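You operate a simulated robot arm through the tools that you are given. There is no shell and no other tool. Be economical: measure what you need, move in short steps, check, and stop when the job is done.

You run a simulated robot arm. Do the job below in one go: nothing can be reset, and whatever is moved stays where it is left.

Task
Put things in order on the door end of the oak bench. At the end: the beige wooden tamper stands where the orange hose tail stood; the purple plum jelly jar stands where the grey pad stood; the grey pad stands on top of the brown stool seat; the orange hose tail stands where the purple plum jelly jar stood; whatever was shut is shut again. Leave all else as you found it, and nothing knocked over.

Only the result counts: the job must be done as asked and must still hold three seconds after the hand-in. Knocking over, shifting, dropping, spilling or breaking anything else fails it.

Robot
A 6-joint arm with a two-finger parallel gripper, fixed in place. Base frame: the origin is at the foot of the arm, x ahead of it, y to its left, z up; the work surface is at about z = 0. Units: m, rad, N and s.
With the tool pointing down near the work surface it reaches from about 0.16 to 0.42 m from the base axis. Its first joint turns from -1.152 to 1.152 rad. Payload 1.57 kg.
Tool frame: the origin (TCP) lies between the finger pads and is the grasp point; the fingertips stand 0.03 m ahead of it; z points along the fingers, y is the line along which they close. Largest opening 0.08 m; finger width 0.017, thickness 0.012; the body of the gripper, 0.04 by 0.082 m, starts 0.08 m behind the TCP.
Orientation is that of the tool frame in the base frame, as a unit quaternion [x, y, z, w]. With the fingers straight down and closing along the base's y, the tool's x points along the base's -x, its y along +y and its z along -z.

Tools
- The arm moves only by the tool send_rows. Its argument "moves" is text: rows parted by semicolons, each of 6 numbers parted by spaces: the shift along the tool's x, y, z in m, then the turn, a rotation vector about the tool's x, y, z in degrees. In form: dx dy dz rx ry rz; .... A call has 1 to 8 rows; each row shifts and turns the commanded pose from where the row before left it, along the tool's axes as they then stand. "fingers" is the gripper command, from -1 (shut) to 1 (fully open), values between in proportion, set as the call begins (left out, the last holds). A row lasts 0.2 s, in which the tool goes at most 0.05 m and 0.15 rad; a call with a longer step from one row to the next is refused whole, and so is a gripper value outside its range. A pose out of reach is approached as far as the arm can. The call stops where the force on the tool passes 40 N (or 10 N more than at its start, if that is more) or the arm is blocked; 0.2 s more then pass. Each finger travels about 0.153 m/s and halts on what it meets, pressing with about 22 N; the grip force reading is that of the motor and also rises with nothing between the fingers. The clock runs only during rows and for 0.2 s after the last one: add rows that do not move to give the fingers time. The reply holds the time, the measured pose of the TCP, the force on the tool along the base axes, the opening and the grip force, in the units named above and with some noise.
- Cameras (640 x 400 px; columns grow to the right, rows downward): "scene" is fixed at [0.0437, -0.3373, 0.4185]; the picture's right is [0.82, -0.57, 0.00], its down [-0.41, -0.58, -0.71] and it looks along [0.40, 0.58, -0.71] (base axes); focal length 274 px, centre (320, 200). "wrist" rides on the gripper at [-0.032, 0, -0.078] in the tool frame; the picture's right is [0.00, -1.00, 0.00], its down [0.97, 0.00, -0.24] and it looks along [0.24, 0.00, 0.97] (tool axes); focal length 218 px, centre (320, 200).
- camera(camera): a new picture of that camera. No time passes.
- measure_at(camera, pixels): there is no depth. For up to 12 entries [column, row, z] of the newest picture of that camera ("zoom" is the newest enlarged one), the place [x, y] in the base frame at which the ray of that pixel passes the height z, good to about 0.002 m, but the place of the scene camera against the robot may be out by one fixed shift of up to 0.012 m in any direction. No time passes.
- zoom(camera, box): a new picture of the part [left, top, right, bottom] of that camera's present view, enlarged. No time passes.
- hand_in(): hands the job in; it is judged then, once.

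Keep the steps short. Do not move on a guess: measure, check each grasp and each placing, and mend mistakes. In all there are 80 turns and 54 pictures (those below and enlarged ones count). Leave the gripper open and the arm clear of the work at the hand-in unless told otherwise, and finish with a single line.

The tools are called after "Emit:" by a JSON object that holds its "method" and its "body". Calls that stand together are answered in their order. send_rows: Moves the arm, as the interface text tells. Its arguments: {"type":"object","properties":{"moves":{"type":"string"},"fingers":{"type":"number"}},"required":["moves"]} The other tools are called the same way: camera (camera) takes a picture; measure_at (camera, pixels) gives the place at which the rays of pixels pass given heights; zoom (camera, box) takes an enlarged picture of a part of a camera's view; hand_in () hands the job in.

At the start:

```text
time: 0.0
tcp_pos: [0.2705, -0.0732, 0.2048]
ee_rot: [0.0, 1.0, 0.0, 0.0]
wrist_force: [-0.5, 0.6, 0.1]
opening: 0.0801
grip_force: 0.1
```

scene: 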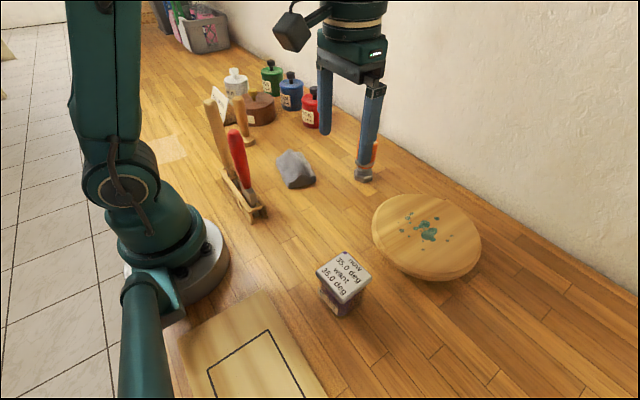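
wrist: 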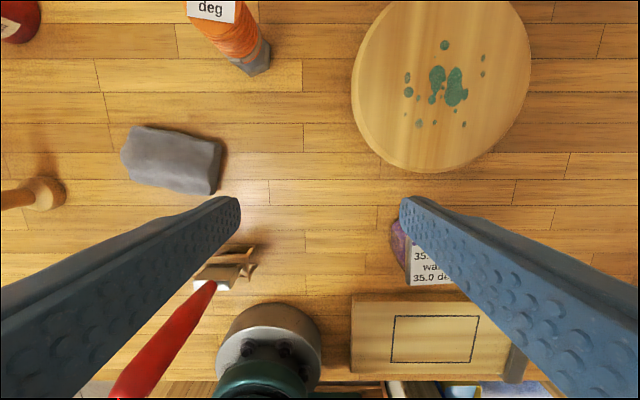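

I'll look closer at the objects: the jar at about scene (343,283), the grey pad (295,168), the tamper (245,120), and the hose tail hidden behind the gripper.

Emit:
{"method": "zoom", "body": {"camera": "scene", "box": [180, 50, 340, 150]}}

Emit:
{"method": "zoom", "body": {"camera": "scene", "box": [260, 130, 500, 330]}}

Emit:
{"method": "zoom", "body": {"camera": "wrist", "box": [0, 0, 320, 200]}}

```text
4.00 times, centred on (260, 100) of scene
```

zoom: 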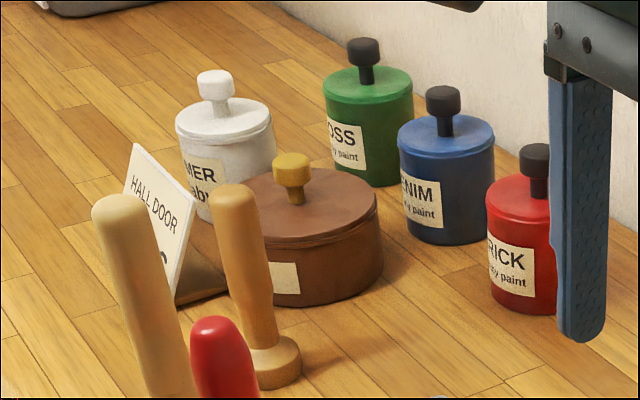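

```text
2.00 times, centred on (380, 230) of scene
```

zoom: 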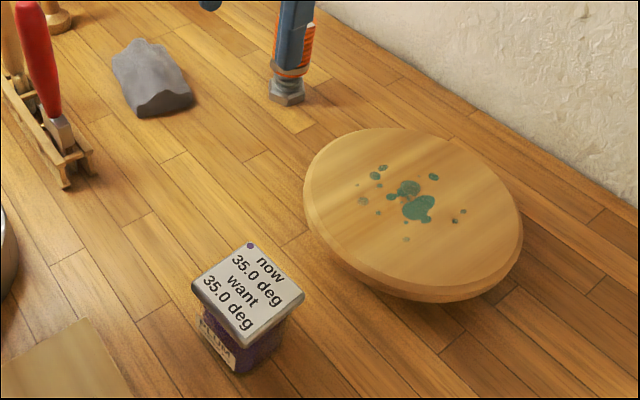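

```text
2.00 times, centred on (160, 100) of wrist
```

zoom: 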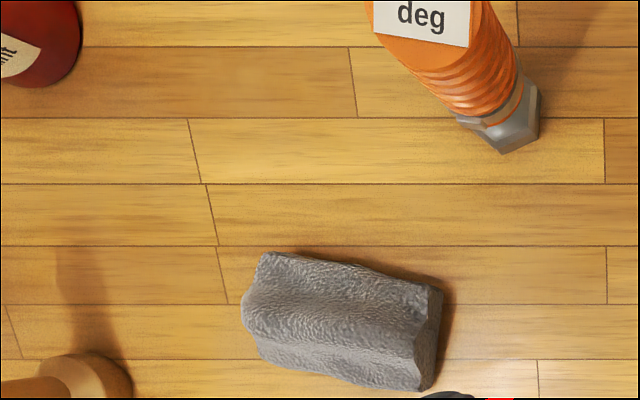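

From this wrist picture I measure the bases: hose base at about (255,65), pad corners, tamper base about (45,192), jar cap and stool edge.

Emit:
{"method": "measure_at", "body": {"camera": "wrist", "pixels": [[254, 62, 0.01], [133, 127, 0.03], [221, 141, 0.03], [212, 194, 0.03], [124, 178, 0.03], [46, 192, 0.01], [408, 286, 0.07], [351, 85, 0.03], [531, 85, 0.03], [440, 173, 0.03]]}}

Emit:
{"method": "measure_at", "body": {"camera": "scene", "pixels": [[343, 252, 0.07], [372, 273, 0.07], [344, 303, 0.07], [316, 272, 0.07], [335, 315, 0], [363, 180, 0], [245, 143, 0], [280, 153, 0.03], [306, 187, 0]]}}

Emit:
{"method": "send_rows", "body": {"moves": "0 0 -0.03 0 0 0; 0 0.03 -0.03 0 0 0; 0.03 0.03 0 0 0 0; 0.03 0.03 0 0 0 0;0.02 0.04 0 0 0 0"}}

Emit:
{"method": "camera", "body": {"camera": "scene"}}

Emit:
{"method": "camera", "body": {"camera": "wrist"}}

```text
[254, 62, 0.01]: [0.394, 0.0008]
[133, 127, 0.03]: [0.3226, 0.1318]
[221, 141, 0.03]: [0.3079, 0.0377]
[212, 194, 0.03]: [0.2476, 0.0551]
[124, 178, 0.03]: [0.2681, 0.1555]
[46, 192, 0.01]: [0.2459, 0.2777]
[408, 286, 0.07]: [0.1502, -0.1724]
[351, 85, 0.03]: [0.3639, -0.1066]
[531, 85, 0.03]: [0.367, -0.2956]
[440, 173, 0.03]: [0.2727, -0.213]
```

```text
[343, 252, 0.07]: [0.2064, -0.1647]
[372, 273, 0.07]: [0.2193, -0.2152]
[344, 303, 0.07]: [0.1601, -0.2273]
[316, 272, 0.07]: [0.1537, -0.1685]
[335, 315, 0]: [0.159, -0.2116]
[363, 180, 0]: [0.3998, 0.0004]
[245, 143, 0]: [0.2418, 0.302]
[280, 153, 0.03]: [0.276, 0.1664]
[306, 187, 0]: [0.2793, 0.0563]
```

```text
time: 1.2
tcp_pos: [0.1908, 0.0594, 0.2637]
ee_rot: [-0.001, 1.0, -0.001, 0.0]
wrist_force: [-0.3, 0.1, -1.0]
opening: 0.0799
grip_force: 0.1
```

```text
48 pictures are left
```

scene: 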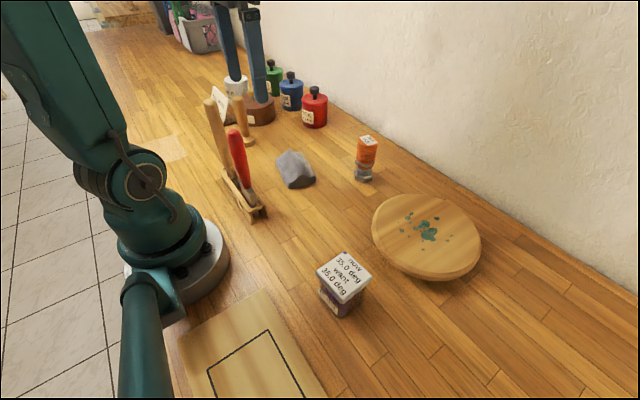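

```text
47 pictures are left
```

wrist: 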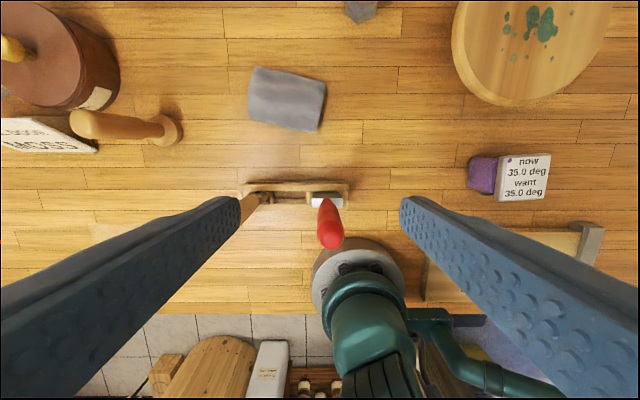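

The view is open. I zoom in on the hose tail (366,158), the jar (343,285) and the tamper/rack area (235,150).

Emit:
{"method": "zoom", "body": {"camera": "scene", "box": [326, 125, 406, 190]}}

Emit:
{"method": "zoom", "body": {"camera": "scene", "box": [300, 240, 390, 330]}}

Emit:
{"method": "zoom", "body": {"camera": "scene", "box": [195, 80, 335, 220]}}

Emit:
{"method": "zoom", "body": {"camera": "wrist", "box": [0, 0, 360, 225]}}

Emit:
{"method": "measure_at", "body": {"camera": "wrist", "pixels": [[168, 130, 0.01], [255, 67, 0.03], [326, 84, 0.03], [317, 131, 0.03], [249, 115, 0.03], [506, 155, 0.075], [552, 154, 0.075], [546, 202, 0.075], [498, 201, 0.075], [470, 175, 0.0]]}}

```text
6.15 times, centred on (366, 158) of scene
```

zoom: 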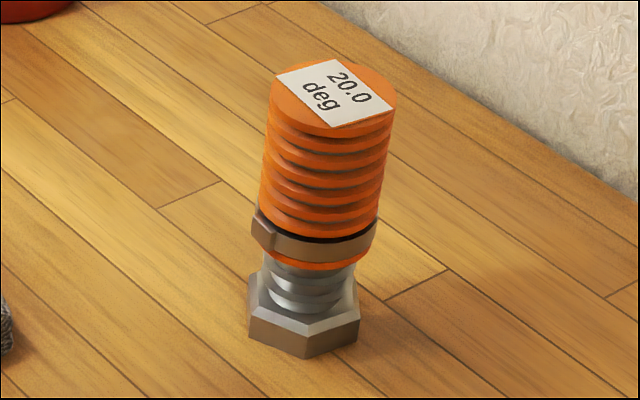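

```text
4.44 times, centred on (345, 285) of scene
```

zoom: 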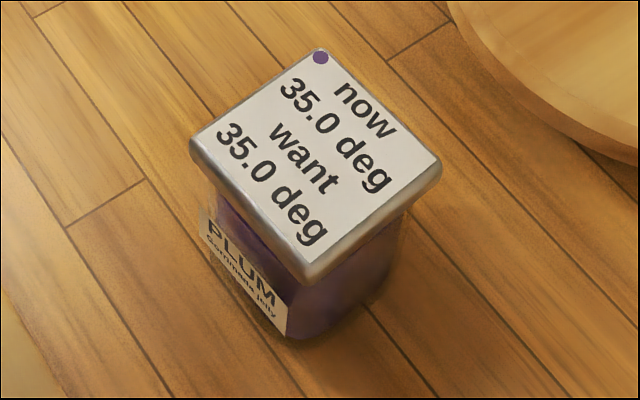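

```text
2.86 times, centred on (265, 150) of scene
```

zoom: 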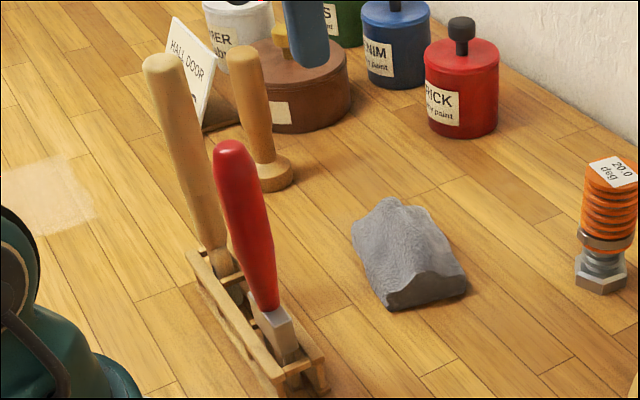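

```text
1.78 times, centred on (180, 112) of wrist
```

zoom: 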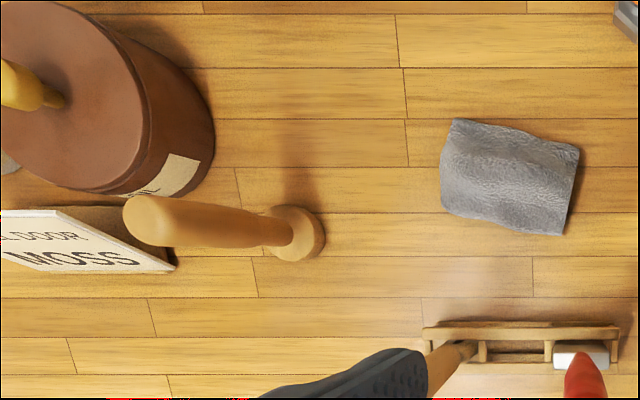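

```text
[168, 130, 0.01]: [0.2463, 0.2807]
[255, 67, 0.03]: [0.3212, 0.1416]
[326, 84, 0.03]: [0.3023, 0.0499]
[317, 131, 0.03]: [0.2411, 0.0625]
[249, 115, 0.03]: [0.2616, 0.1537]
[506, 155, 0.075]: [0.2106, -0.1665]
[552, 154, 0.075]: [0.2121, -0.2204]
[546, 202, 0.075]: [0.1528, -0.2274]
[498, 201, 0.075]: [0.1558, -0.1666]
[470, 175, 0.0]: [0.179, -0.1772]
```

All four are visible. The pad's centre is about (0.285, 0.104), its long axis is turned about 12° from y, and it is about 0.065 m wide. I go above it and turn the tool so the fingers close across the narrow side.

Emit:
{"method": "send_rows", "body": {"moves": "-0.047 0.0225 0 0 0 0; -0.047 0.0225 0 0 0 0; 0 0 0 0 0 -8; 0 0 0 0 0 -8; 0 0 0 0 0 -8; 0 0 0 0 0 -8; 0 0 0 0 0 -8"}}

Emit:
{"method": "send_rows", "body": {"moves": "0 0 0.02 0 0 -8; 0 0 0.02 0 0 -8; 0 0 0.02 0 0 -8; 0 0 0.02 0 0 -8; 0 0 0 0 0 -6"}}

Emit:
{"method": "camera", "body": {"camera": "wrist"}}

Emit:
{"method": "camera", "body": {"camera": "scene"}}

```text
refused: row 1 steps farther than a row can; nothing moved
```

```text
time: 2.4
tcp_pos: [0.1909, 0.0577, 0.1859]
ee_rot: [-0.326, 0.945, -0.001, 0.0]
wrist_force: [-1.2, 0.7, 0.9]
opening: 0.0801
grip_force: 0.0
```

```text
42 pictures are left
```

wrist: 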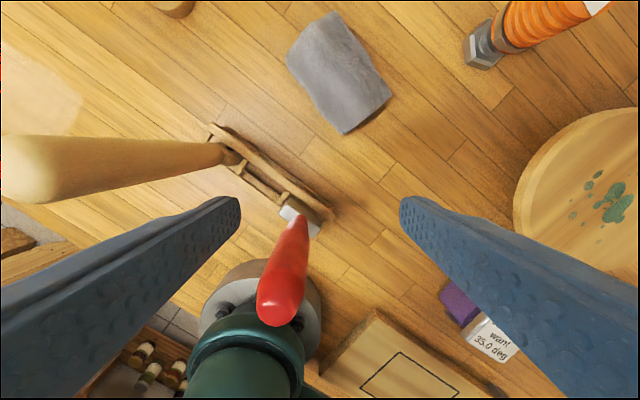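

```text
41 pictures are left
```

scene: 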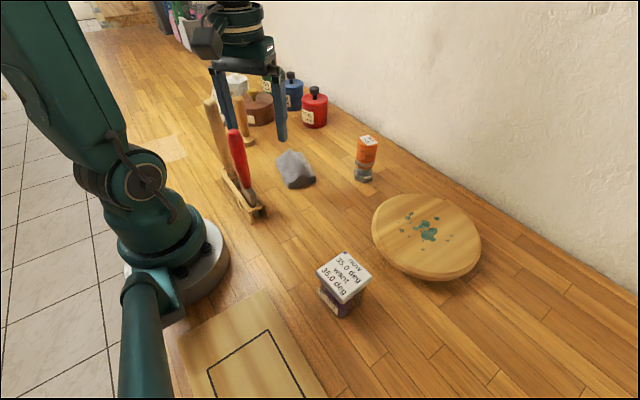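

The first call was refused (the step was 0.052 m) but the second ran. Nothing was touched: force is low and everything stands as before. I rise first, then translate with smaller steps, then turn the remaining 40° next.

Emit:
{"method": "send_rows", "body": {"moves": "0 0 -0.03 0 0 0; 0 0 -0.03 0 0 0; -0.0341 -0.0072 0 0 0 0; -0.0341 -0.0072 0 0 0 0; -0.0341 -0.0072 0 0 0 0; 0 0 0 0 0 -8; 0 0 0 0 0 -8; 0 0 0 0 0 -8"}}

```text
time: 4.2
tcp_pos: [0.2846, 0.1033, 0.2454]
ee_rot: [-0.515, 0.857, 0.0, 0.0]
wrist_force: [-0.7, -0.2, -0.1]
opening: 0.08
grip_force: 0.1
```

Now above the pad at z 0.245. I finish the turn (16° more), descend a little and look.

Emit:
{"method": "send_rows", "body": {"moves": "0 0 0 0 0 -8; 0 0 0.03 0 0 -8; 0 0 0.03 0 0 0; 0 0 0 0 0 0"}}

Emit:
{"method": "camera", "body": {"camera": "wrist"}}

Emit:
{"method": "measure_at", "body": {"camera": "wrist", "pixels": [[320, 200, 0.0]]}}

```text
time: 5.2
tcp_pos: [0.2839, 0.1051, 0.1843]
ee_rot: [-0.629, 0.777, 0.0, 0.0]
wrist_force: [0.6, -0.4, 0.3]
opening: 0.0801
grip_force: 0.2
```

```text
40 pictures are left
```

wrist: 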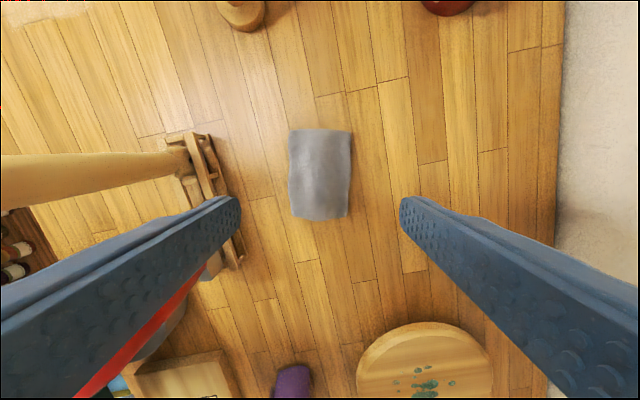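

```text
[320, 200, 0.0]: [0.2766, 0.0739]
```

The fingers now line up with the pad. I measure its corners, and the rack at the left because of finger clearance.

Emit:
{"method": "measure_at", "body": {"camera": "wrist", "pixels": [[290, 130, 0.015], [351, 130, 0.015], [347, 219, 0.015], [292, 218, 0.015], [213, 140, 0.03], [243, 262, 0.03], [228, 200, 0.03], [213, 140, 0.0], [243, 262, 0.0], [182, 160, 0.04]]}}

Emit:
{"method": "zoom", "body": {"camera": "wrist", "box": [140, 100, 400, 280]}}

Emit:
{"method": "zoom", "body": {"camera": "scene", "box": [180, 80, 340, 240]}}

```text
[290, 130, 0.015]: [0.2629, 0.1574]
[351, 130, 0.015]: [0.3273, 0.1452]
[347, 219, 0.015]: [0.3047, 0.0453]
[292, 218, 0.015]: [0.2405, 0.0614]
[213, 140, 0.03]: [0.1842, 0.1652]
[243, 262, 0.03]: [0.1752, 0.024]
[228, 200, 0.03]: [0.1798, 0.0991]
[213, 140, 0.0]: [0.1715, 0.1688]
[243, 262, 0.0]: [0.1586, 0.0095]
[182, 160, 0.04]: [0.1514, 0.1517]
```

```text
2.22 times, centred on (270, 190) of wrist
```

zoom: 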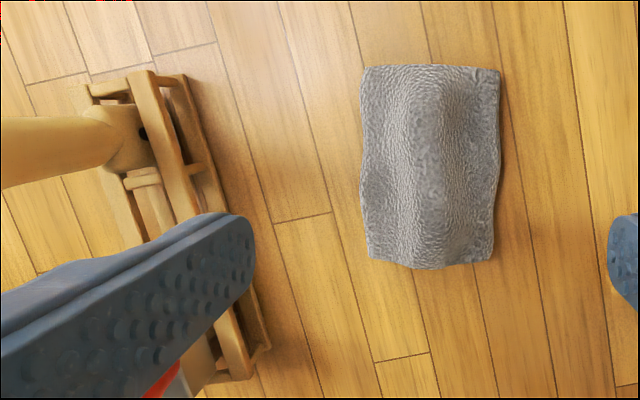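

```text
2.50 times, centred on (260, 160) of scene
```

zoom: 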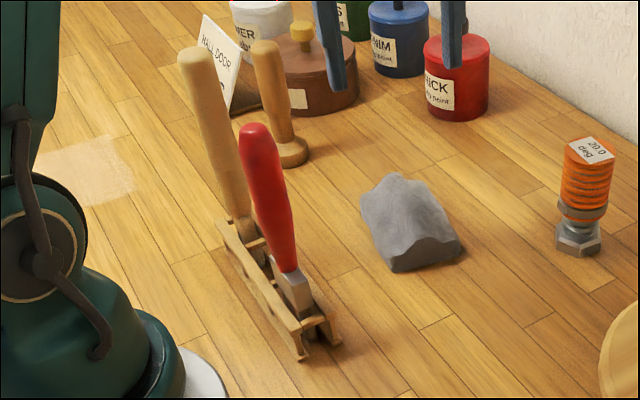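

The pad's centre is about (0.284, 0.103), right under the TCP, with about 8 mm clearance per side. I descend to TCP z≈0.036.

Emit:
{"method": "send_rows", "body": {"moves": "0 0 0.04 0 0 0; 0 0 0.04 0 0 0; 0 0 0.04 0 0 0; 0 0 0.028 0 0 0; 0 0 0 0 0 0"}}

Emit:
{"method": "camera", "body": {"camera": "wrist"}}

```text
time: 6.4
tcp_pos: [0.2847, 0.1028, 0.0357]
ee_rot: [-0.629, 0.777, 0.0, -0.001]
wrist_force: [0.7, -0.2, -0.6]
opening: 0.0798
grip_force: 0.2
```

```text
37 pictures are left
```

wrist: 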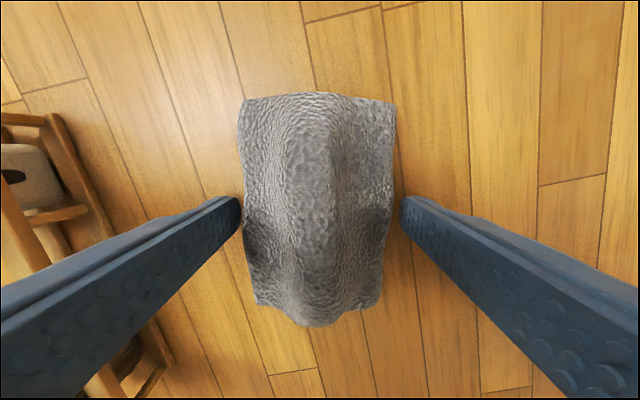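

The fingers straddle the pad on both sides. I close.

Emit:
{"method": "send_rows", "body": {"moves": "0 0 0 0 0 0; 0 0 0 0 0 0; 0 0 0 0 0 0", "fingers": -1}}

```text
time: 7.2
tcp_pos: [0.2842, 0.1044, 0.0362]
ee_rot: [-0.629, 0.777, 0.0, 0.0]
wrist_force: [-0.1, -0.3, 0.3]
opening: 0.0693
grip_force: 21.9
```

Held at 0.069 m with 22 N. I lift it.

Emit:
{"method": "send_rows", "body": {"moves": "0 0 -0.02 0 0 0; 0 0 -0.04 0 0 0; 0 0 -0.04 0 0 0; 0 0 -0.02 0 0 0; 0 0 0 0 0 0"}}

Emit:
{"method": "camera", "body": {"camera": "scene"}}

```text
time: 8.4
tcp_pos: [0.2848, 0.1035, 0.1575]
ee_rot: [-0.629, 0.777, 0.001, -0.001]
wrist_force: [0.8, -0.1, -0.3]
opening: 0.0693
grip_force: 21.8
```

```text
36 pictures are left
```

scene: 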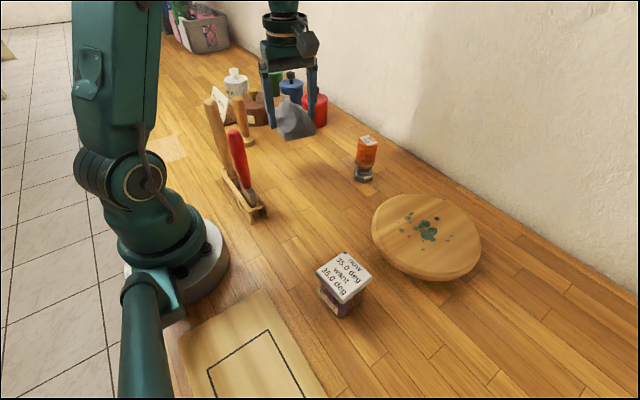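

The pad is in the hand and nothing else changed. From the pictures I get the stool top at z≈0.044 and its centre at about (0.363,-0.194). I check the stool's build before placing.

Emit:
{"method": "zoom", "body": {"camera": "scene", "box": [350, 170, 500, 300]}}

Emit:
{"method": "send_rows", "body": {"moves": "0.04 -0.0075 0 0 0 0; 0.04 -0.0075 0 0 0 0; 0.04 -0.0075 0 0 0 0; 0.04 -0.0075 0 0 0 0"}}

Emit:
{"method": "camera", "body": {"camera": "wrist"}}

```text
3.08 times, centred on (425, 235) of scene
```

zoom: 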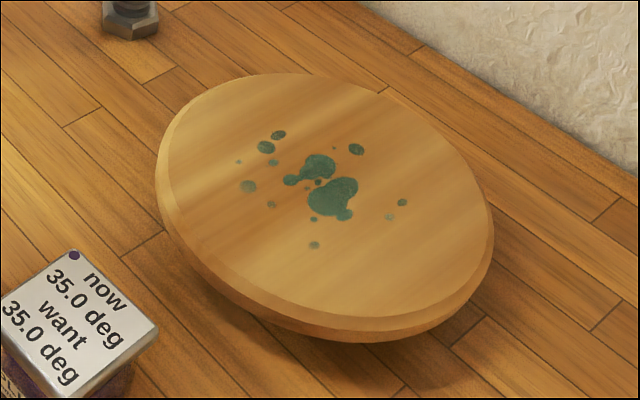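

```text
time: 9.4
tcp_pos: [0.2822, -0.0587, 0.1562]
ee_rot: [-0.63, 0.777, 0.0, 0.0]
wrist_force: [-0.7, -0.6, -0.9]
opening: 0.069
grip_force: 21.5
```

```text
34 pictures are left
```

wrist: 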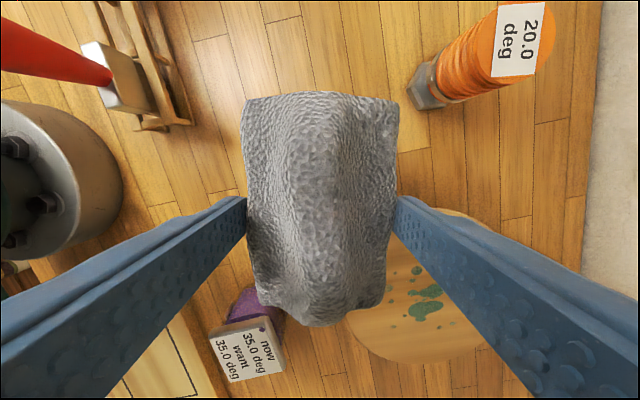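

The seat overhangs its support, so I want the pad well centred. I check the seat rim in the scene view.

Emit:
{"method": "measure_at", "body": {"camera": "scene", "pixels": [[372, 229, 0.04], [481, 245, 0.04], [400, 196, 0.04], [450, 277, 0.038], [390, 201, 0.044], [430, 236, 0.044], [466, 217, 0.04], [388, 263, 0.038]]}}

```text
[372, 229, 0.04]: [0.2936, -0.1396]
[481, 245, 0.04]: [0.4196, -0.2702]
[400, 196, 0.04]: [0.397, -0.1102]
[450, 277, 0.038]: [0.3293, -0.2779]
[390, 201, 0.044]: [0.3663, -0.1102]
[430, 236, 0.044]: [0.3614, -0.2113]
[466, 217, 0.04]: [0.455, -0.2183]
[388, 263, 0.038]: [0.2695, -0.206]
```

Seat centre by both cameras is about (0.361,-0.198). I move over it at height.

Emit:
{"method": "send_rows", "body": {"moves": "0.0297 -0.0263 0 0 0 0; 0.0297 -0.0263 0 0 0 0; 0.0297 -0.0263 0 0 0 0; 0.0297 -0.0263 0 0 0 0; 0 0 0.02 0 0 0; 0 0 0 0 0 0"}}

Emit:
{"method": "camera", "body": {"camera": "scene"}}

Emit:
{"method": "camera", "body": {"camera": "wrist"}}

```text
time: 10.8
tcp_pos: [0.3433, -0.1903, 0.1316]
ee_rot: [-0.629, 0.777, 0.0, -0.001]
wrist_force: [0.8, -0.2, -0.9]
opening: 0.0691
grip_force: 22.2
out of reach, approached as far as the arm can: row 4
```

```text
33 pictures are left
```

scene: 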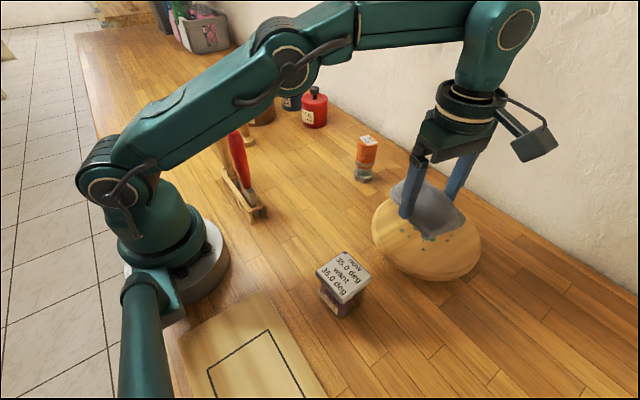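

```text
32 pictures are left
```

wrist: 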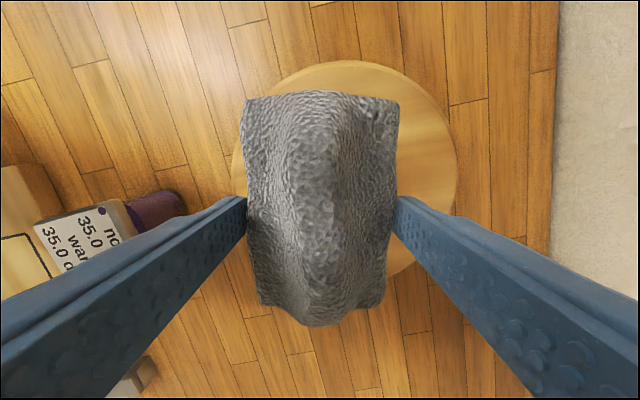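

It was limited by reach at this height, and should get farther when lower. I measure the seat rim from here.

Emit:
{"method": "measure_at", "body": {"camera": "wrist", "pixels": [[232, 160, 0.04], [457, 160, 0.04], [345, 62, 0.04], [240, 125, 0.04], [440, 105, 0.04], [415, 267, 0.04]]}}

Emit:
{"method": "send_rows", "body": {"moves": "0 0 0.02 0 0 0; 0 0 0.01 0 0 0; 0 0 0 0 0 0"}}

```text
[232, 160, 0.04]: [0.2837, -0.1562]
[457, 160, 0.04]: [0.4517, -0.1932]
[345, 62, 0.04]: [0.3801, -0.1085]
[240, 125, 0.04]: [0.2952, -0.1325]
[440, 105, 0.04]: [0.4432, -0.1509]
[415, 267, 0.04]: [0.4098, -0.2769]
```

```text
time: 11.6
tcp_pos: [0.3447, -0.191, 0.1021]
ee_rot: [-0.629, 0.777, 0.001, 0.0]
wrist_force: [1.3, 0.0, -1.5]
opening: 0.0693
grip_force: 22.2
```

Seat centre fits to (0.362,-0.199). I shift out by the last (0.016,-0.008) at this lower height.

Emit:
{"method": "send_rows", "body": {"moves": "0.0045 -0.0173 0 0 0 0; 0 0 0 0 0 0"}}

```text
time: 12.2
tcp_pos: [0.3579, -0.1972, 0.101]
ee_rot: [-0.63, 0.777, 0.0, 0.0]
wrist_force: [-0.2, 0.4, -0.9]
opening: 0.0693
grip_force: 21.8
out of reach, approached as far as the arm can: row 1
```

Within 4 mm of the centre. I lower gently; contact is expected near z 0.08.

Emit:
{"method": "send_rows", "body": {"moves": "0 0 0.01 0 0 0; 0 0 0.006 0 0 0; 0 0 0 0 0 0"}}

Emit:
{"method": "zoom", "body": {"camera": "scene", "box": [350, 150, 510, 290]}}

```text
time: 13.0
tcp_pos: [0.359, -0.1971, 0.0843]
ee_rot: [-0.628, 0.778, 0.0, 0.0]
wrist_force: [-0.2, -0.6, -0.7]
opening: 0.069
grip_force: 21.9
```

```text
2.86 times, centred on (430, 220) of scene
```

zoom: 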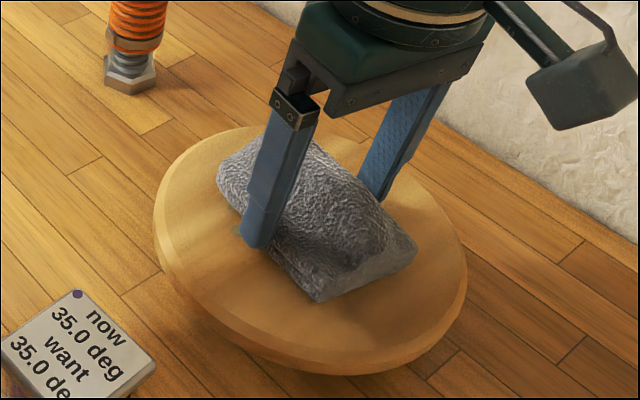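

Still no contact. I go down in 2 mm steps, reading the force.

Emit:
{"method": "send_rows", "body": {"moves": "0 0 0.002 0 0 0; 0 0 0 0 0 0"}}

Emit:
{"method": "send_rows", "body": {"moves": "0 0 0.002 0 0 0; 0 0 0 0 0 0"}}

Emit:
{"method": "send_rows", "body": {"moves": "0 0 0.002 0 0 0; 0 0 0 0 0 0"}}

```text
time: 13.6
tcp_pos: [0.3584, -0.1982, 0.0839]
ee_rot: [-0.629, 0.777, 0.0, 0.0]
wrist_force: [0.6, -0.6, -0.7]
opening: 0.0692
grip_force: 22.1
```

```text
time: 14.2
tcp_pos: [0.3575, -0.1968, 0.0813]
ee_rot: [-0.629, 0.777, 0.0, 0.0]
wrist_force: [0.8, -0.5, -0.3]
opening: 0.0691
grip_force: 21.9
```

```text
time: 14.8
tcp_pos: [0.3573, -0.198, 0.0802]
ee_rot: [-0.629, 0.777, -0.002, 0.0]
wrist_force: [-6.0, 8.0, 31.0]
opening: 0.0697
grip_force: 22.3
```

Contact (31 N up). I ease up 1 mm to relieve the load, then open.

Emit:
{"method": "send_rows", "body": {"moves": "0 0 -0.001 0 0 0; 0 0 0 0 0 0"}}

Emit:
{"method": "send_rows", "body": {"moves": "0 0 0 0 0 0; 0 0 0 0 0 0", "fingers": 1}}

Emit:
{"method": "send_rows", "body": {"moves": "0 0 -0.02 0 0 0; 0 0 -0.03 0 0 0; 0 0 0 0 0 0"}}

Emit:
{"method": "camera", "body": {"camera": "scene"}}

Emit:
{"method": "camera", "body": {"camera": "wrist"}}

```text
time: 15.4
tcp_pos: [0.3579, -0.1979, 0.0788]
ee_rot: [-0.63, 0.777, -0.002, 0.0]
wrist_force: [-1.6, 2.4, 21.4]
opening: 0.0695
grip_force: 22.0
```

```text
time: 16.0
tcp_pos: [0.3588, -0.1977, 0.0791]
ee_rot: [-0.629, 0.777, 0.0, 0.0]
wrist_force: [0.6, 0.8, 0.9]
opening: 0.0799
grip_force: 0.0
```

```text
time: 16.8
tcp_pos: [0.351, -0.1952, 0.1274]
ee_rot: [-0.629, 0.777, 0.0, 0.0]
wrist_force: [0.1, -0.9, 0.0]
opening: 0.0799
grip_force: 0.0
out of reach, approached as far as the arm can: row 2
```

```text
30 pictures are left
```

scene: 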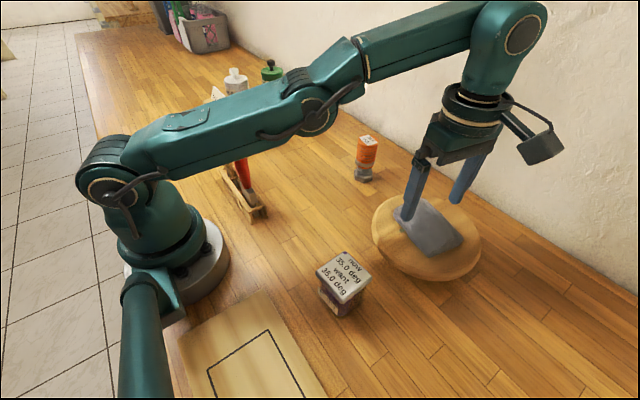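

```text
29 pictures are left
```

wrist: 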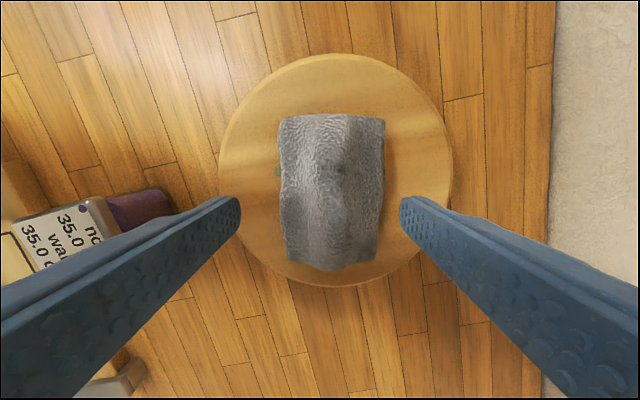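

The pad rests centred on the seat, released. Next the jar at about (0.183,-0.195). I turn 12° more so the fingers close along x, then retreat over the jar.

Emit:
{"method": "send_rows", "body": {"moves": "0 0 0 0 0 -6; 0 0 0 0 0 -6; 0 0.042 -0.015 0 0 0; 0 0.042 -0.02 0 0 0; 0 0.042 -0.015 0 0 0; 0 0.042 0 0 0 0; 0 0 0 0 0 0"}}

Emit:
{"method": "camera", "body": {"camera": "wrist"}}

```text
time: 18.4
tcp_pos: [0.1836, -0.1949, 0.1767]
ee_rot: [0.707, -0.707, 0.0, 0.001]
wrist_force: [-0.4, 0.9, -0.4]
opening: 0.0798
grip_force: 0.1
```

```text
28 pictures are left
```

wrist: 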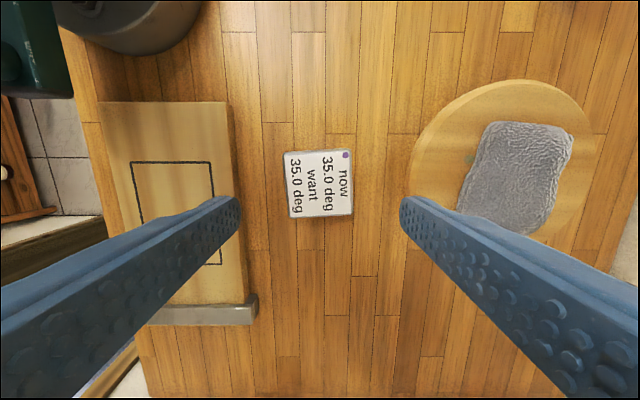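

The jar is aligned between the fingers. I measure its lid corners.

Emit:
{"method": "measure_at", "body": {"camera": "wrist", "pixels": [[285, 152, 0.072], [352, 149, 0.072], [354, 214, 0.072], [290, 219, 0.072], [228, 100, 0.0], [237, 190, 0.0], [255, 320, 0.0]]}}

Emit:
{"method": "zoom", "body": {"camera": "wrist", "box": [260, 130, 380, 240]}}

```text
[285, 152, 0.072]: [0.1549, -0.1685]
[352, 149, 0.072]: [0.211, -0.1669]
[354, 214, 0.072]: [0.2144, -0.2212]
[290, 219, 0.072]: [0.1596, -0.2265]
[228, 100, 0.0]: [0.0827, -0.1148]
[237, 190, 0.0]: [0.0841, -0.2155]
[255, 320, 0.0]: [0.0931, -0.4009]
```

```text
3.64 times, centred on (320, 185) of wrist
```

zoom: 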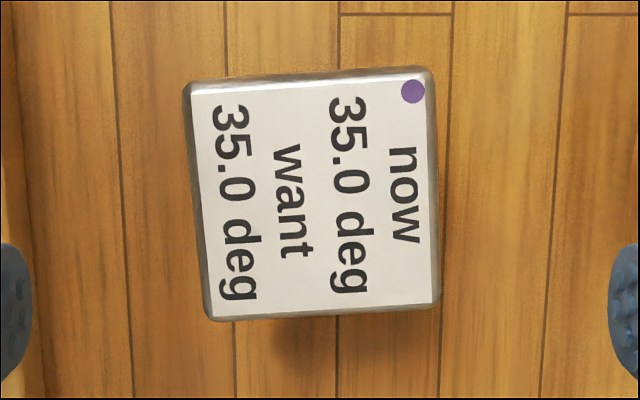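

Lid centre is (0.185,-0.196), turned about +3.5°. I align and descend to z≈0.055.

Emit:
{"method": "send_rows", "body": {"moves": "0.001 -0.0014 0 0 0 0; 0 0 0.04 0 0 -3.5; 0 0 0.04 0 0 0; 0 0 0.025 0 0 0; 0 0 0.0167 0 0 0; 0 0 0 0 0 0"}}

Emit:
{"method": "send_rows", "body": {"moves": "0 0 0 0 0 0; 0 0 0 0 0 0; 0 0 0 0 0 0", "fingers": -1}}

Emit:
{"method": "zoom", "body": {"camera": "scene", "box": [270, 200, 420, 340]}}

```text
time: 19.8
tcp_pos: [0.1843, -0.1946, 0.0562]
ee_rot: [0.728, -0.685, 0.0, 0.0]
wrist_force: [0.5, -0.8, 0.1]
opening: 0.0802
grip_force: 0.1
```

```text
time: 20.6
tcp_pos: [0.1855, -0.1949, 0.0564]
ee_rot: [0.729, -0.685, 0.0, 0.0]
wrist_force: [0.0, 0.5, -0.6]
opening: 0.0558
grip_force: 22.0
```

```text
2.86 times, centred on (345, 270) of scene
```

zoom: 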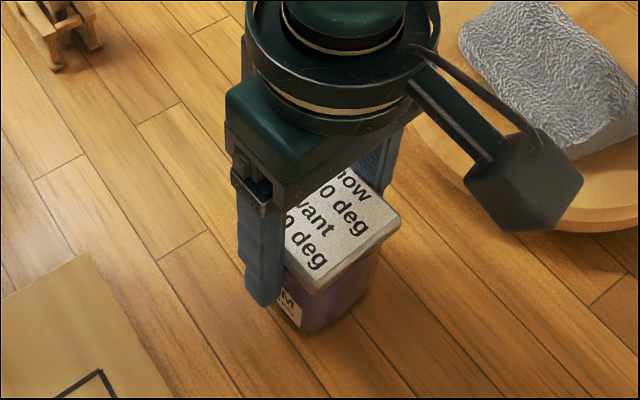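

Gripped at the lid (0.056 m). I lift slightly to see whether the whole jar comes.

Emit:
{"method": "send_rows", "body": {"moves": "0 0 -0.01 0 0 0; 0 0 -0.015 0 0 0; 0 0 0 0 0 0"}}

Emit:
{"method": "zoom", "body": {"camera": "scene", "box": [270, 200, 420, 340]}}

```text
time: 21.4
tcp_pos: [0.1853, -0.1949, 0.0821]
ee_rot: [0.728, -0.686, 0.0, 0.0]
wrist_force: [0.4, -0.2, -3.0]
opening: 0.0556
grip_force: 22.1
```

```text
2.86 times, centred on (345, 270) of scene
```

zoom: 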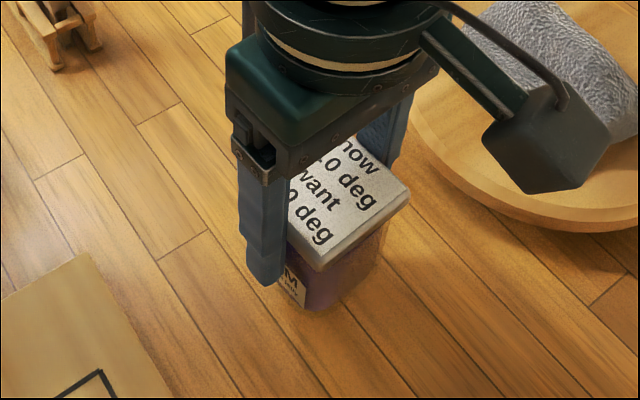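

The whole jar comes up, lid on (about 0.3 kg). I raise it and carry it to the pad's old spot.

Emit:
{"method": "send_rows", "body": {"moves": "0 0 -0.03 0 0 0; 0 0 -0.03 0 0 0; -0.0365 -0.0146 0 0 0 0; -0.0365 -0.0146 0 0 0 0; -0.0365 -0.0146 0 0 0 0; -0.0365 -0.0146 0 0 0 0"}}

Emit:
{"method": "send_rows", "body": {"moves": "-0.0365 -0.0146 0 0 0 0; -0.0365 -0.0146 0 0 0 0; -0.0365 -0.0146 0 0 0 0; -0.0365 -0.0146 0 0 0 0; 0 0 0 0 0 0"}}

Emit:
{"method": "camera", "body": {"camera": "scene"}}

```text
time: 22.8
tcp_pos: [0.2334, -0.0451, 0.1398]
ee_rot: [0.728, -0.685, 0.0, 0.0]
wrist_force: [-0.6, 0.2, -1.9]
opening: 0.0557
grip_force: 21.8
```

```text
time: 24.0
tcp_pos: [0.2836, 0.1031, 0.1408]
ee_rot: [0.728, -0.686, 0.0, 0.0]
wrist_force: [0.4, -0.1, -2.4]
opening: 0.0558
grip_force: 22.5
```

```text
24 pictures are left
```

scene: 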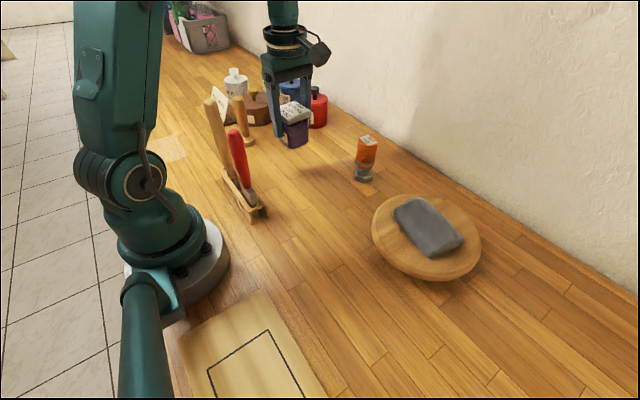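

In position at (0.284,0.103). I lower to just above contact (grasp height was 0.056).

Emit:
{"method": "send_rows", "body": {"moves": "0 0 0.035 0 0 0; 0 0 0.03 0 0 0; 0 0 0.016 0 0 0; 0 0 0 0 0 0; 0 0 0.002 0 0 0; 0 0 0 0 0 0"}}

Emit:
{"method": "send_rows", "body": {"moves": "0 0 0.0012 0 0 0; 0 0 0 0 0 0"}}

```text
time: 25.4
tcp_pos: [0.2824, 0.1026, 0.0575]
ee_rot: [0.728, -0.685, 0.0, 0.0]
wrist_force: [-0.1, 0.4, -2.1]
opening: 0.0558
grip_force: 21.5
```

```text
time: 26.0
tcp_pos: [0.2837, 0.103, 0.0565]
ee_rot: [0.729, -0.685, 0.0, 0.0]
wrist_force: [0.2, 0.5, -2.0]
opening: 0.0558
grip_force: 21.4
```

Emit:
{"method": "send_rows", "body": {"moves": "0 0 0.0008 0 0 0; 0 0 0 0 0 0"}}

```text
time: 26.6
tcp_pos: [0.2835, 0.102, 0.0557]
ee_rot: [0.728, -0.686, 0.001, -0.001]
wrist_force: [-2.0, -2.3, 14.7]
opening: 0.0556
grip_force: 21.6
```

It's on the bench (force went to +15 N). I open and rise.

Emit:
{"method": "send_rows", "body": {"moves": "0 0 0 0 0 0; 0 0 0 0 0 0", "fingers": 1}}

Emit:
{"method": "send_rows", "body": {"moves": "0 0 -0.03 0 0 0; 0 0 -0.04 0 0 0; 0 0 -0.04 0 0 0; 0 0 -0.02 0 0 0; 0 0 0 0 0 0"}}

Emit:
{"method": "camera", "body": {"camera": "wrist"}}

```text
time: 27.2
tcp_pos: [0.2822, 0.1035, 0.0551]
ee_rot: [0.728, -0.685, 0.0, 0.0]
wrist_force: [-0.9, 0.7, 0.3]
opening: 0.0801
grip_force: 0.1
```

```text
time: 28.4
tcp_pos: [0.2813, 0.1015, 0.1872]
ee_rot: [0.728, -0.685, 0.0, -0.001]
wrist_force: [-0.3, -0.9, -0.1]
opening: 0.0801
grip_force: 0.0
```

```text
23 pictures are left
```

wrist: 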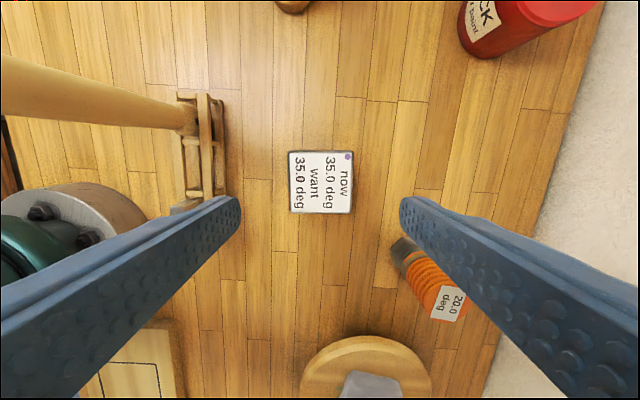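

The jar is standing at the pad's spot. I check its position and then go toward the hose tail, turning the tool back so the fingers close along y.

Emit:
{"method": "measure_at", "body": {"camera": "wrist", "pixels": [[288, 152, 0.072], [352, 151, 0.072], [353, 212, 0.072], [290, 213, 0.072], [402, 252, 0.0]]}}

Emit:
{"method": "send_rows", "body": {"moves": "0.0342 -0.0043 0 0 0 0; 0.0342 -0.0043 0 0 0 0; 0.0342 -0.0043 0 0 0 0; 0 0 0 0 0 8.5; 0 0 0 0 0 8.5; 0 0 0 0 0 8.5; 0 0 0 0 0 8.5; 0 0 0 0 0 8.5"}}

Emit:
{"method": "send_rows", "body": {"moves": "0 0 0 0 0 8.5; 0 0 0 0 0 8.5; 0 0 0 0 0 8.5; 0 0 0 0 0 8.5; 0 0 0 0 0 8.5; 0 0 0 0 0 8.5; 0 0 0 0 0 0"}}

Emit:
{"method": "camera", "body": {"camera": "wrist"}}

```text
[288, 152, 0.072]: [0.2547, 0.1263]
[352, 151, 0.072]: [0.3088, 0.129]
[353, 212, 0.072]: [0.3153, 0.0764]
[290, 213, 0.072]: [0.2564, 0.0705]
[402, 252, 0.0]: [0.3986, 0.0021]
```

```text
time: 30.2
tcp_pos: [0.3031, 0.0017, 0.1861]
ee_rot: [-0.428, 0.904, 0.0, 0.0]
wrist_force: [-0.4, 0.4, -1.1]
opening: 0.0796
grip_force: 0.1
```

```text
time: 31.8
tcp_pos: [0.301, 0.0011, 0.1851]
ee_rot: [0.001, 1.0, 0.0, 0.0]
wrist_force: [-0.2, 0.0, -0.6]
opening: 0.0802
grip_force: 0.0
```

```text
22 pictures are left
```

wrist: 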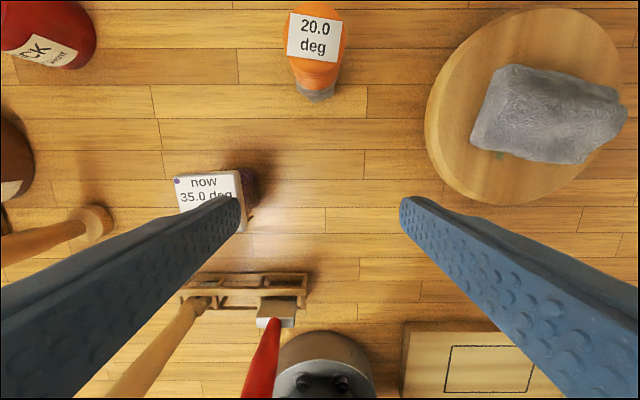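

The jar's centre is (0.284,0.101), right on target. Now the hose tail: top at (314,33), foot at (317,95). I measure.

Emit:
{"method": "measure_at", "body": {"camera": "wrist", "pixels": [[314, 36, 0.105], [284, 30, 0.105], [346, 30, 0.105], [317, 102, 0.0], [297, 90, 0.012], [335, 88, 0.012]]}}

Emit:
{"method": "zoom", "body": {"camera": "wrist", "box": [260, 0, 370, 110]}}

```text
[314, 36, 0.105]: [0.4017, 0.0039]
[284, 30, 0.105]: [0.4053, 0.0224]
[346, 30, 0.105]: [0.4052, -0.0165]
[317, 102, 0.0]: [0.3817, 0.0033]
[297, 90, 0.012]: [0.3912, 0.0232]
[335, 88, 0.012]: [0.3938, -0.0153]
```

```text
3.64 times, centred on (315, 55) of wrist
```

zoom: 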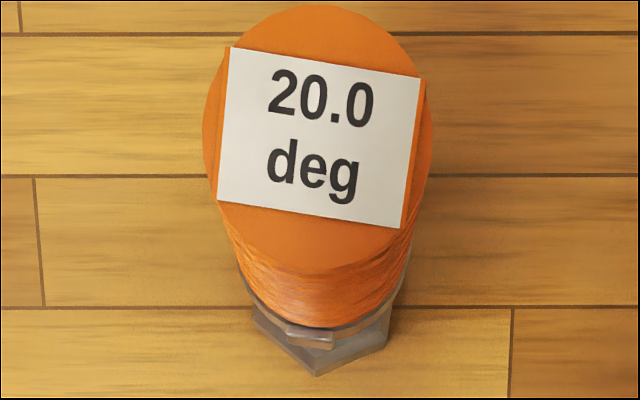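

The hose's axis is at about (0.401,0.0035), ⌀≈0.039, height ≈0.105. I descend in front of it at x≈0.341 to z≈0.075, fingers straddling its line.

Emit:
{"method": "send_rows", "body": {"moves": "-0.04 0.0024 0 0 0 0; 0 0 0.04 0 0 0; 0 0 0.04 0 0 0; 0 0 0.03 0 0 0; 0 0 0 0 0 0"}}

Emit:
{"method": "camera", "body": {"camera": "wrist"}}

```text
time: 33.0
tcp_pos: [0.3427, 0.0043, 0.0749]
ee_rot: [0.001, 1.0, 0.0, 0.001]
wrist_force: [-0.5, 0.6, -0.1]
opening: 0.0801
grip_force: 0.0
```

```text
20 pictures are left
```

wrist: 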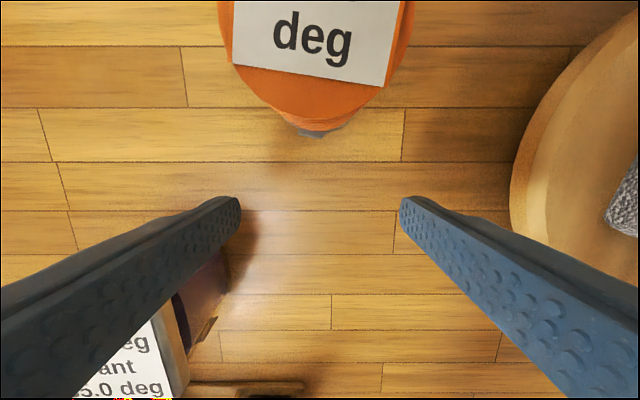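

Centred in column. I slide forward 0.058 m, then look before closing.

Emit:
{"method": "send_rows", "body": {"moves": "-0.03 0 0 0 0 0; -0.02 0 0 0 0 0; -0.008 0 0 0 0 0; 0 0 0 0 0 0"}}

Emit:
{"method": "camera", "body": {"camera": "scene"}}

```text
time: 34.0
tcp_pos: [0.401, 0.0045, 0.0751]
ee_rot: [0.0, 1.0, -0.001, 0.0]
wrist_force: [-0.6, 0.5, -0.5]
opening: 0.08
grip_force: 0.1
```

```text
19 pictures are left
```

scene: 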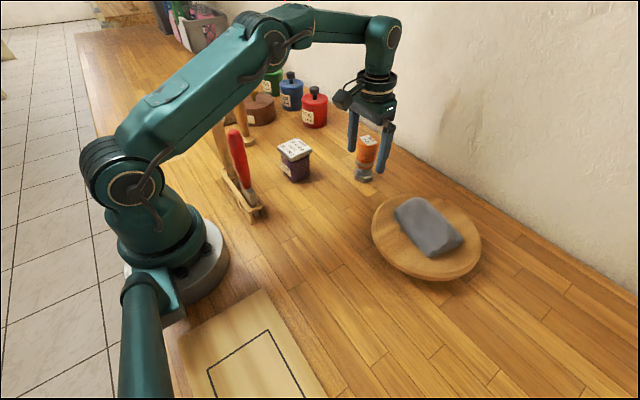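

The hose stands between the fingers. I close.

Emit:
{"method": "send_rows", "body": {"moves": "0 0 0 0 0 0; 0 0 0 0 0 0; 0 0 0 0 0 0", "fingers": -1}}

Emit:
{"method": "send_rows", "body": {"moves": "0 0 -0.01 0 0 0; 0 0 -0.01 0 0 0; 0 0 0 0 0 0"}}

Emit:
{"method": "camera", "body": {"camera": "wrist"}}

Emit:
{"method": "zoom", "body": {"camera": "scene", "box": [310, 70, 430, 200]}}

```text
time: 34.8
tcp_pos: [0.4014, 0.0054, 0.0747]
ee_rot: [0.0, 1.0, 0.0, 0.001]
wrist_force: [0.6, 0.4, 0.1]
opening: 0.0414
grip_force: 21.8
```

```text
time: 35.6
tcp_pos: [0.3991, 0.0037, 0.0952]
ee_rot: [0.0, 1.0, 0.001, 0.0]
wrist_force: [0.3, -0.4, -2.6]
opening: 0.0413
grip_force: 22.0
```

```text
18 pictures are left
```

wrist: 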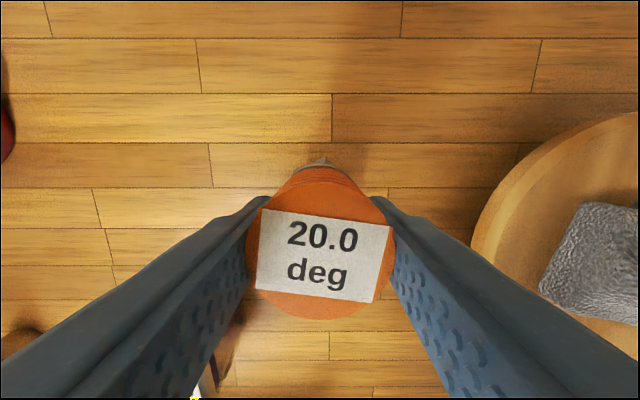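

```text
3.08 times, centred on (370, 135) of scene
```

zoom: 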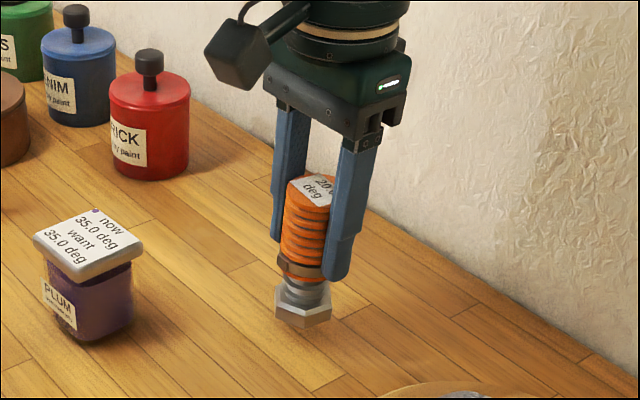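

Held upright and lifted. I retract to x≈0.27 while rising, then carry it to the jar's old spot (0.185,-0.196).

Emit:
{"method": "send_rows", "body": {"moves": "0.01 0 -0.02 0 0 0; 0.04 0 -0.02 0 0 0; 0.04 0 -0.015 0 0 0; 0.04 0 0 0 0 0; 0.0174 -0.04 0 0 0 0; 0.0174 -0.04 0 0 0 0; 0.0174 -0.04 0 0 0 0; 0.0174 -0.04 0 0 0 0"}}

Emit:
{"method": "send_rows", "body": {"moves": "0.0174 -0.04 0 0 0 0; 0 0 0 0 0 0; 0 0 0 0 0 0"}}

Emit:
{"method": "camera", "body": {"camera": "wrist"}}

```text
time: 37.4
tcp_pos: [0.2007, -0.1551, 0.1496]
ee_rot: [0.0, 1.0, 0.0, 0.0]
wrist_force: [0.4, 0.4, -2.5]
opening: 0.0414
grip_force: 21.9
```

```text
time: 38.2
tcp_pos: [0.1829, -0.1963, 0.15]
ee_rot: [0.0, 1.0, 0.0, -0.001]
wrist_force: [-0.3, -0.1, -3.4]
opening: 0.041
grip_force: 22.1
```

```text
16 pictures are left
```

wrist: 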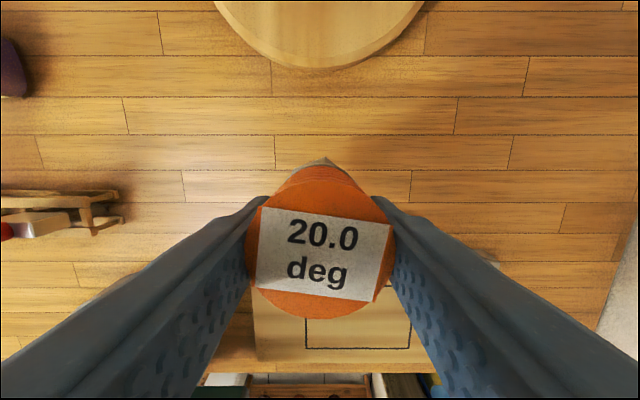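

The spot is clear. I lower to just above contact (grasp height was 0.075).

Emit:
{"method": "send_rows", "body": {"moves": "0 0 0.035 0 0 0; 0 0 0.025 0 0 0; 0 0 0.0125 0 0 0; 0 0 0.001 0 0 0; 0 0 0 0 0 0"}}

Emit:
{"method": "send_rows", "body": {"moves": "0 0 0.0012 0 0 0; 0 0 0 0 0 0"}}

```text
time: 39.4
tcp_pos: [0.184, -0.1974, 0.0763]
ee_rot: [0.001, 1.0, 0.0, 0.0]
wrist_force: [-0.5, -0.7, -2.3]
opening: 0.0415
grip_force: 21.9
```

```text
time: 40.0
tcp_pos: [0.1834, -0.1961, 0.0755]
ee_rot: [0.001, 1.0, 0.0, 0.0]
wrist_force: [0.5, 0.2, -2.4]
opening: 0.0409
grip_force: 21.8
```

Emit:
{"method": "send_rows", "body": {"moves": "0 0 0.001 0 0 0; 0 0 0 0 0 0"}}

```text
time: 40.6
tcp_pos: [0.1832, -0.1958, 0.0748]
ee_rot: [0.0, 1.0, -0.001, 0.001]
wrist_force: [1.3, -0.4, 11.4]
opening: 0.0411
grip_force: 21.9
```

Contact with the bench (+11 N). I open and rise, then look.

Emit:
{"method": "send_rows", "body": {"moves": "0 0 0 0 0 0; 0 0 0 0 0 0", "fingers": 1}}

Emit:
{"method": "send_rows", "body": {"moves": "0 0 -0.03 0 0 0; 0 0 -0.04 0 0 0; 0 0 -0.04 0 0 0; 0 0 0 0 0 0"}}

Emit:
{"method": "camera", "body": {"camera": "wrist"}}

```text
time: 41.2
tcp_pos: [0.1827, -0.197, 0.074]
ee_rot: [0.0, 1.0, 0.0, 0.001]
wrist_force: [0.0, 0.1, 0.4]
opening: 0.08
grip_force: 0.1
```

```text
time: 42.2
tcp_pos: [0.184, -0.1957, 0.1842]
ee_rot: [0.0, 1.0, 0.001, 0.0]
wrist_force: [0.6, -0.1, 0.2]
opening: 0.0798
grip_force: 0.1
```

```text
15 pictures are left
```

wrist: 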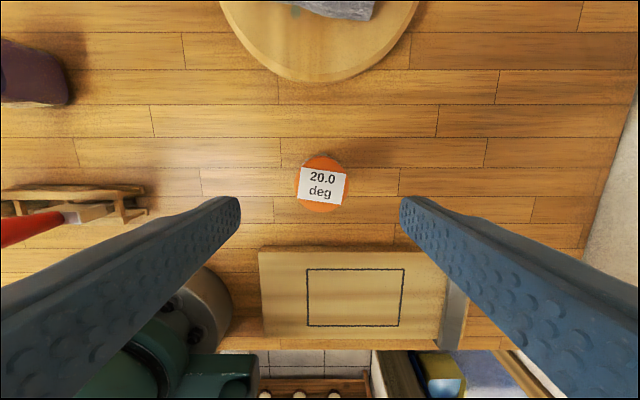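

The hose stands upright. I measure its top centre (322,184).

Emit:
{"method": "measure_at", "body": {"camera": "wrist", "pixels": [[322, 184, 0.105], [322, 184, 0.095], [296, 184, 0.105], [349, 184, 0.105]]}}

```text
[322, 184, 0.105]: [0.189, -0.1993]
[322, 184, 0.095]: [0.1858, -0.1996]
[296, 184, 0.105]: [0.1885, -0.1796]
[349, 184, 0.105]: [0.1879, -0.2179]
```

Hose at (0.187,-0.198), within 3 mm of the jar's old spot. Next the tamper near (0.246,0.281). I rise and go there along x≈0.25, clear of the rack handles.

Emit:
{"method": "send_rows", "body": {"moves": "-0.033 0.02 -0.02 0 0 0; -0.033 0.02 -0.02 0 0 0; 0 0.048 0 0 0 0; 0 0.048 0 0 0 0; 0 0.048 0 0 0 0; 0 0.048 0 0 0 0; 0 0.048 0 0 0 0; 0 0.048 0 0 0 0"}}

Emit:
{"method": "send_rows", "body": {"moves": "0 0.048 0 0 0 0; 0 0.02 0 0 0 0; 0 0 0 0 0 0"}}

Emit:
{"method": "camera", "body": {"camera": "wrist"}}

```text
time: 44.0
tcp_pos: [0.2496, 0.1321, 0.2257]
ee_rot: [0.001, 1.0, 0.0, 0.0]
wrist_force: [-0.1, -0.3, 1.1]
opening: 0.0803
grip_force: 0.0
```

```text
time: 44.8
tcp_pos: [0.2476, 0.2012, 0.2239]
ee_rot: [0.0, 1.0, 0.0, -0.001]
wrist_force: [0.0, 0.2, -0.8]
opening: 0.08
grip_force: 0.0
```

```text
14 pictures are left
```

wrist: 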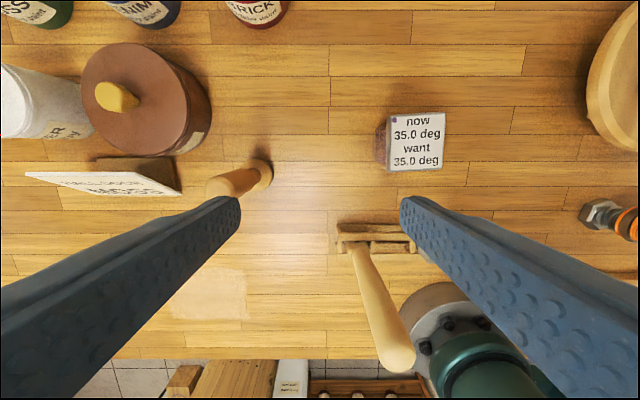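

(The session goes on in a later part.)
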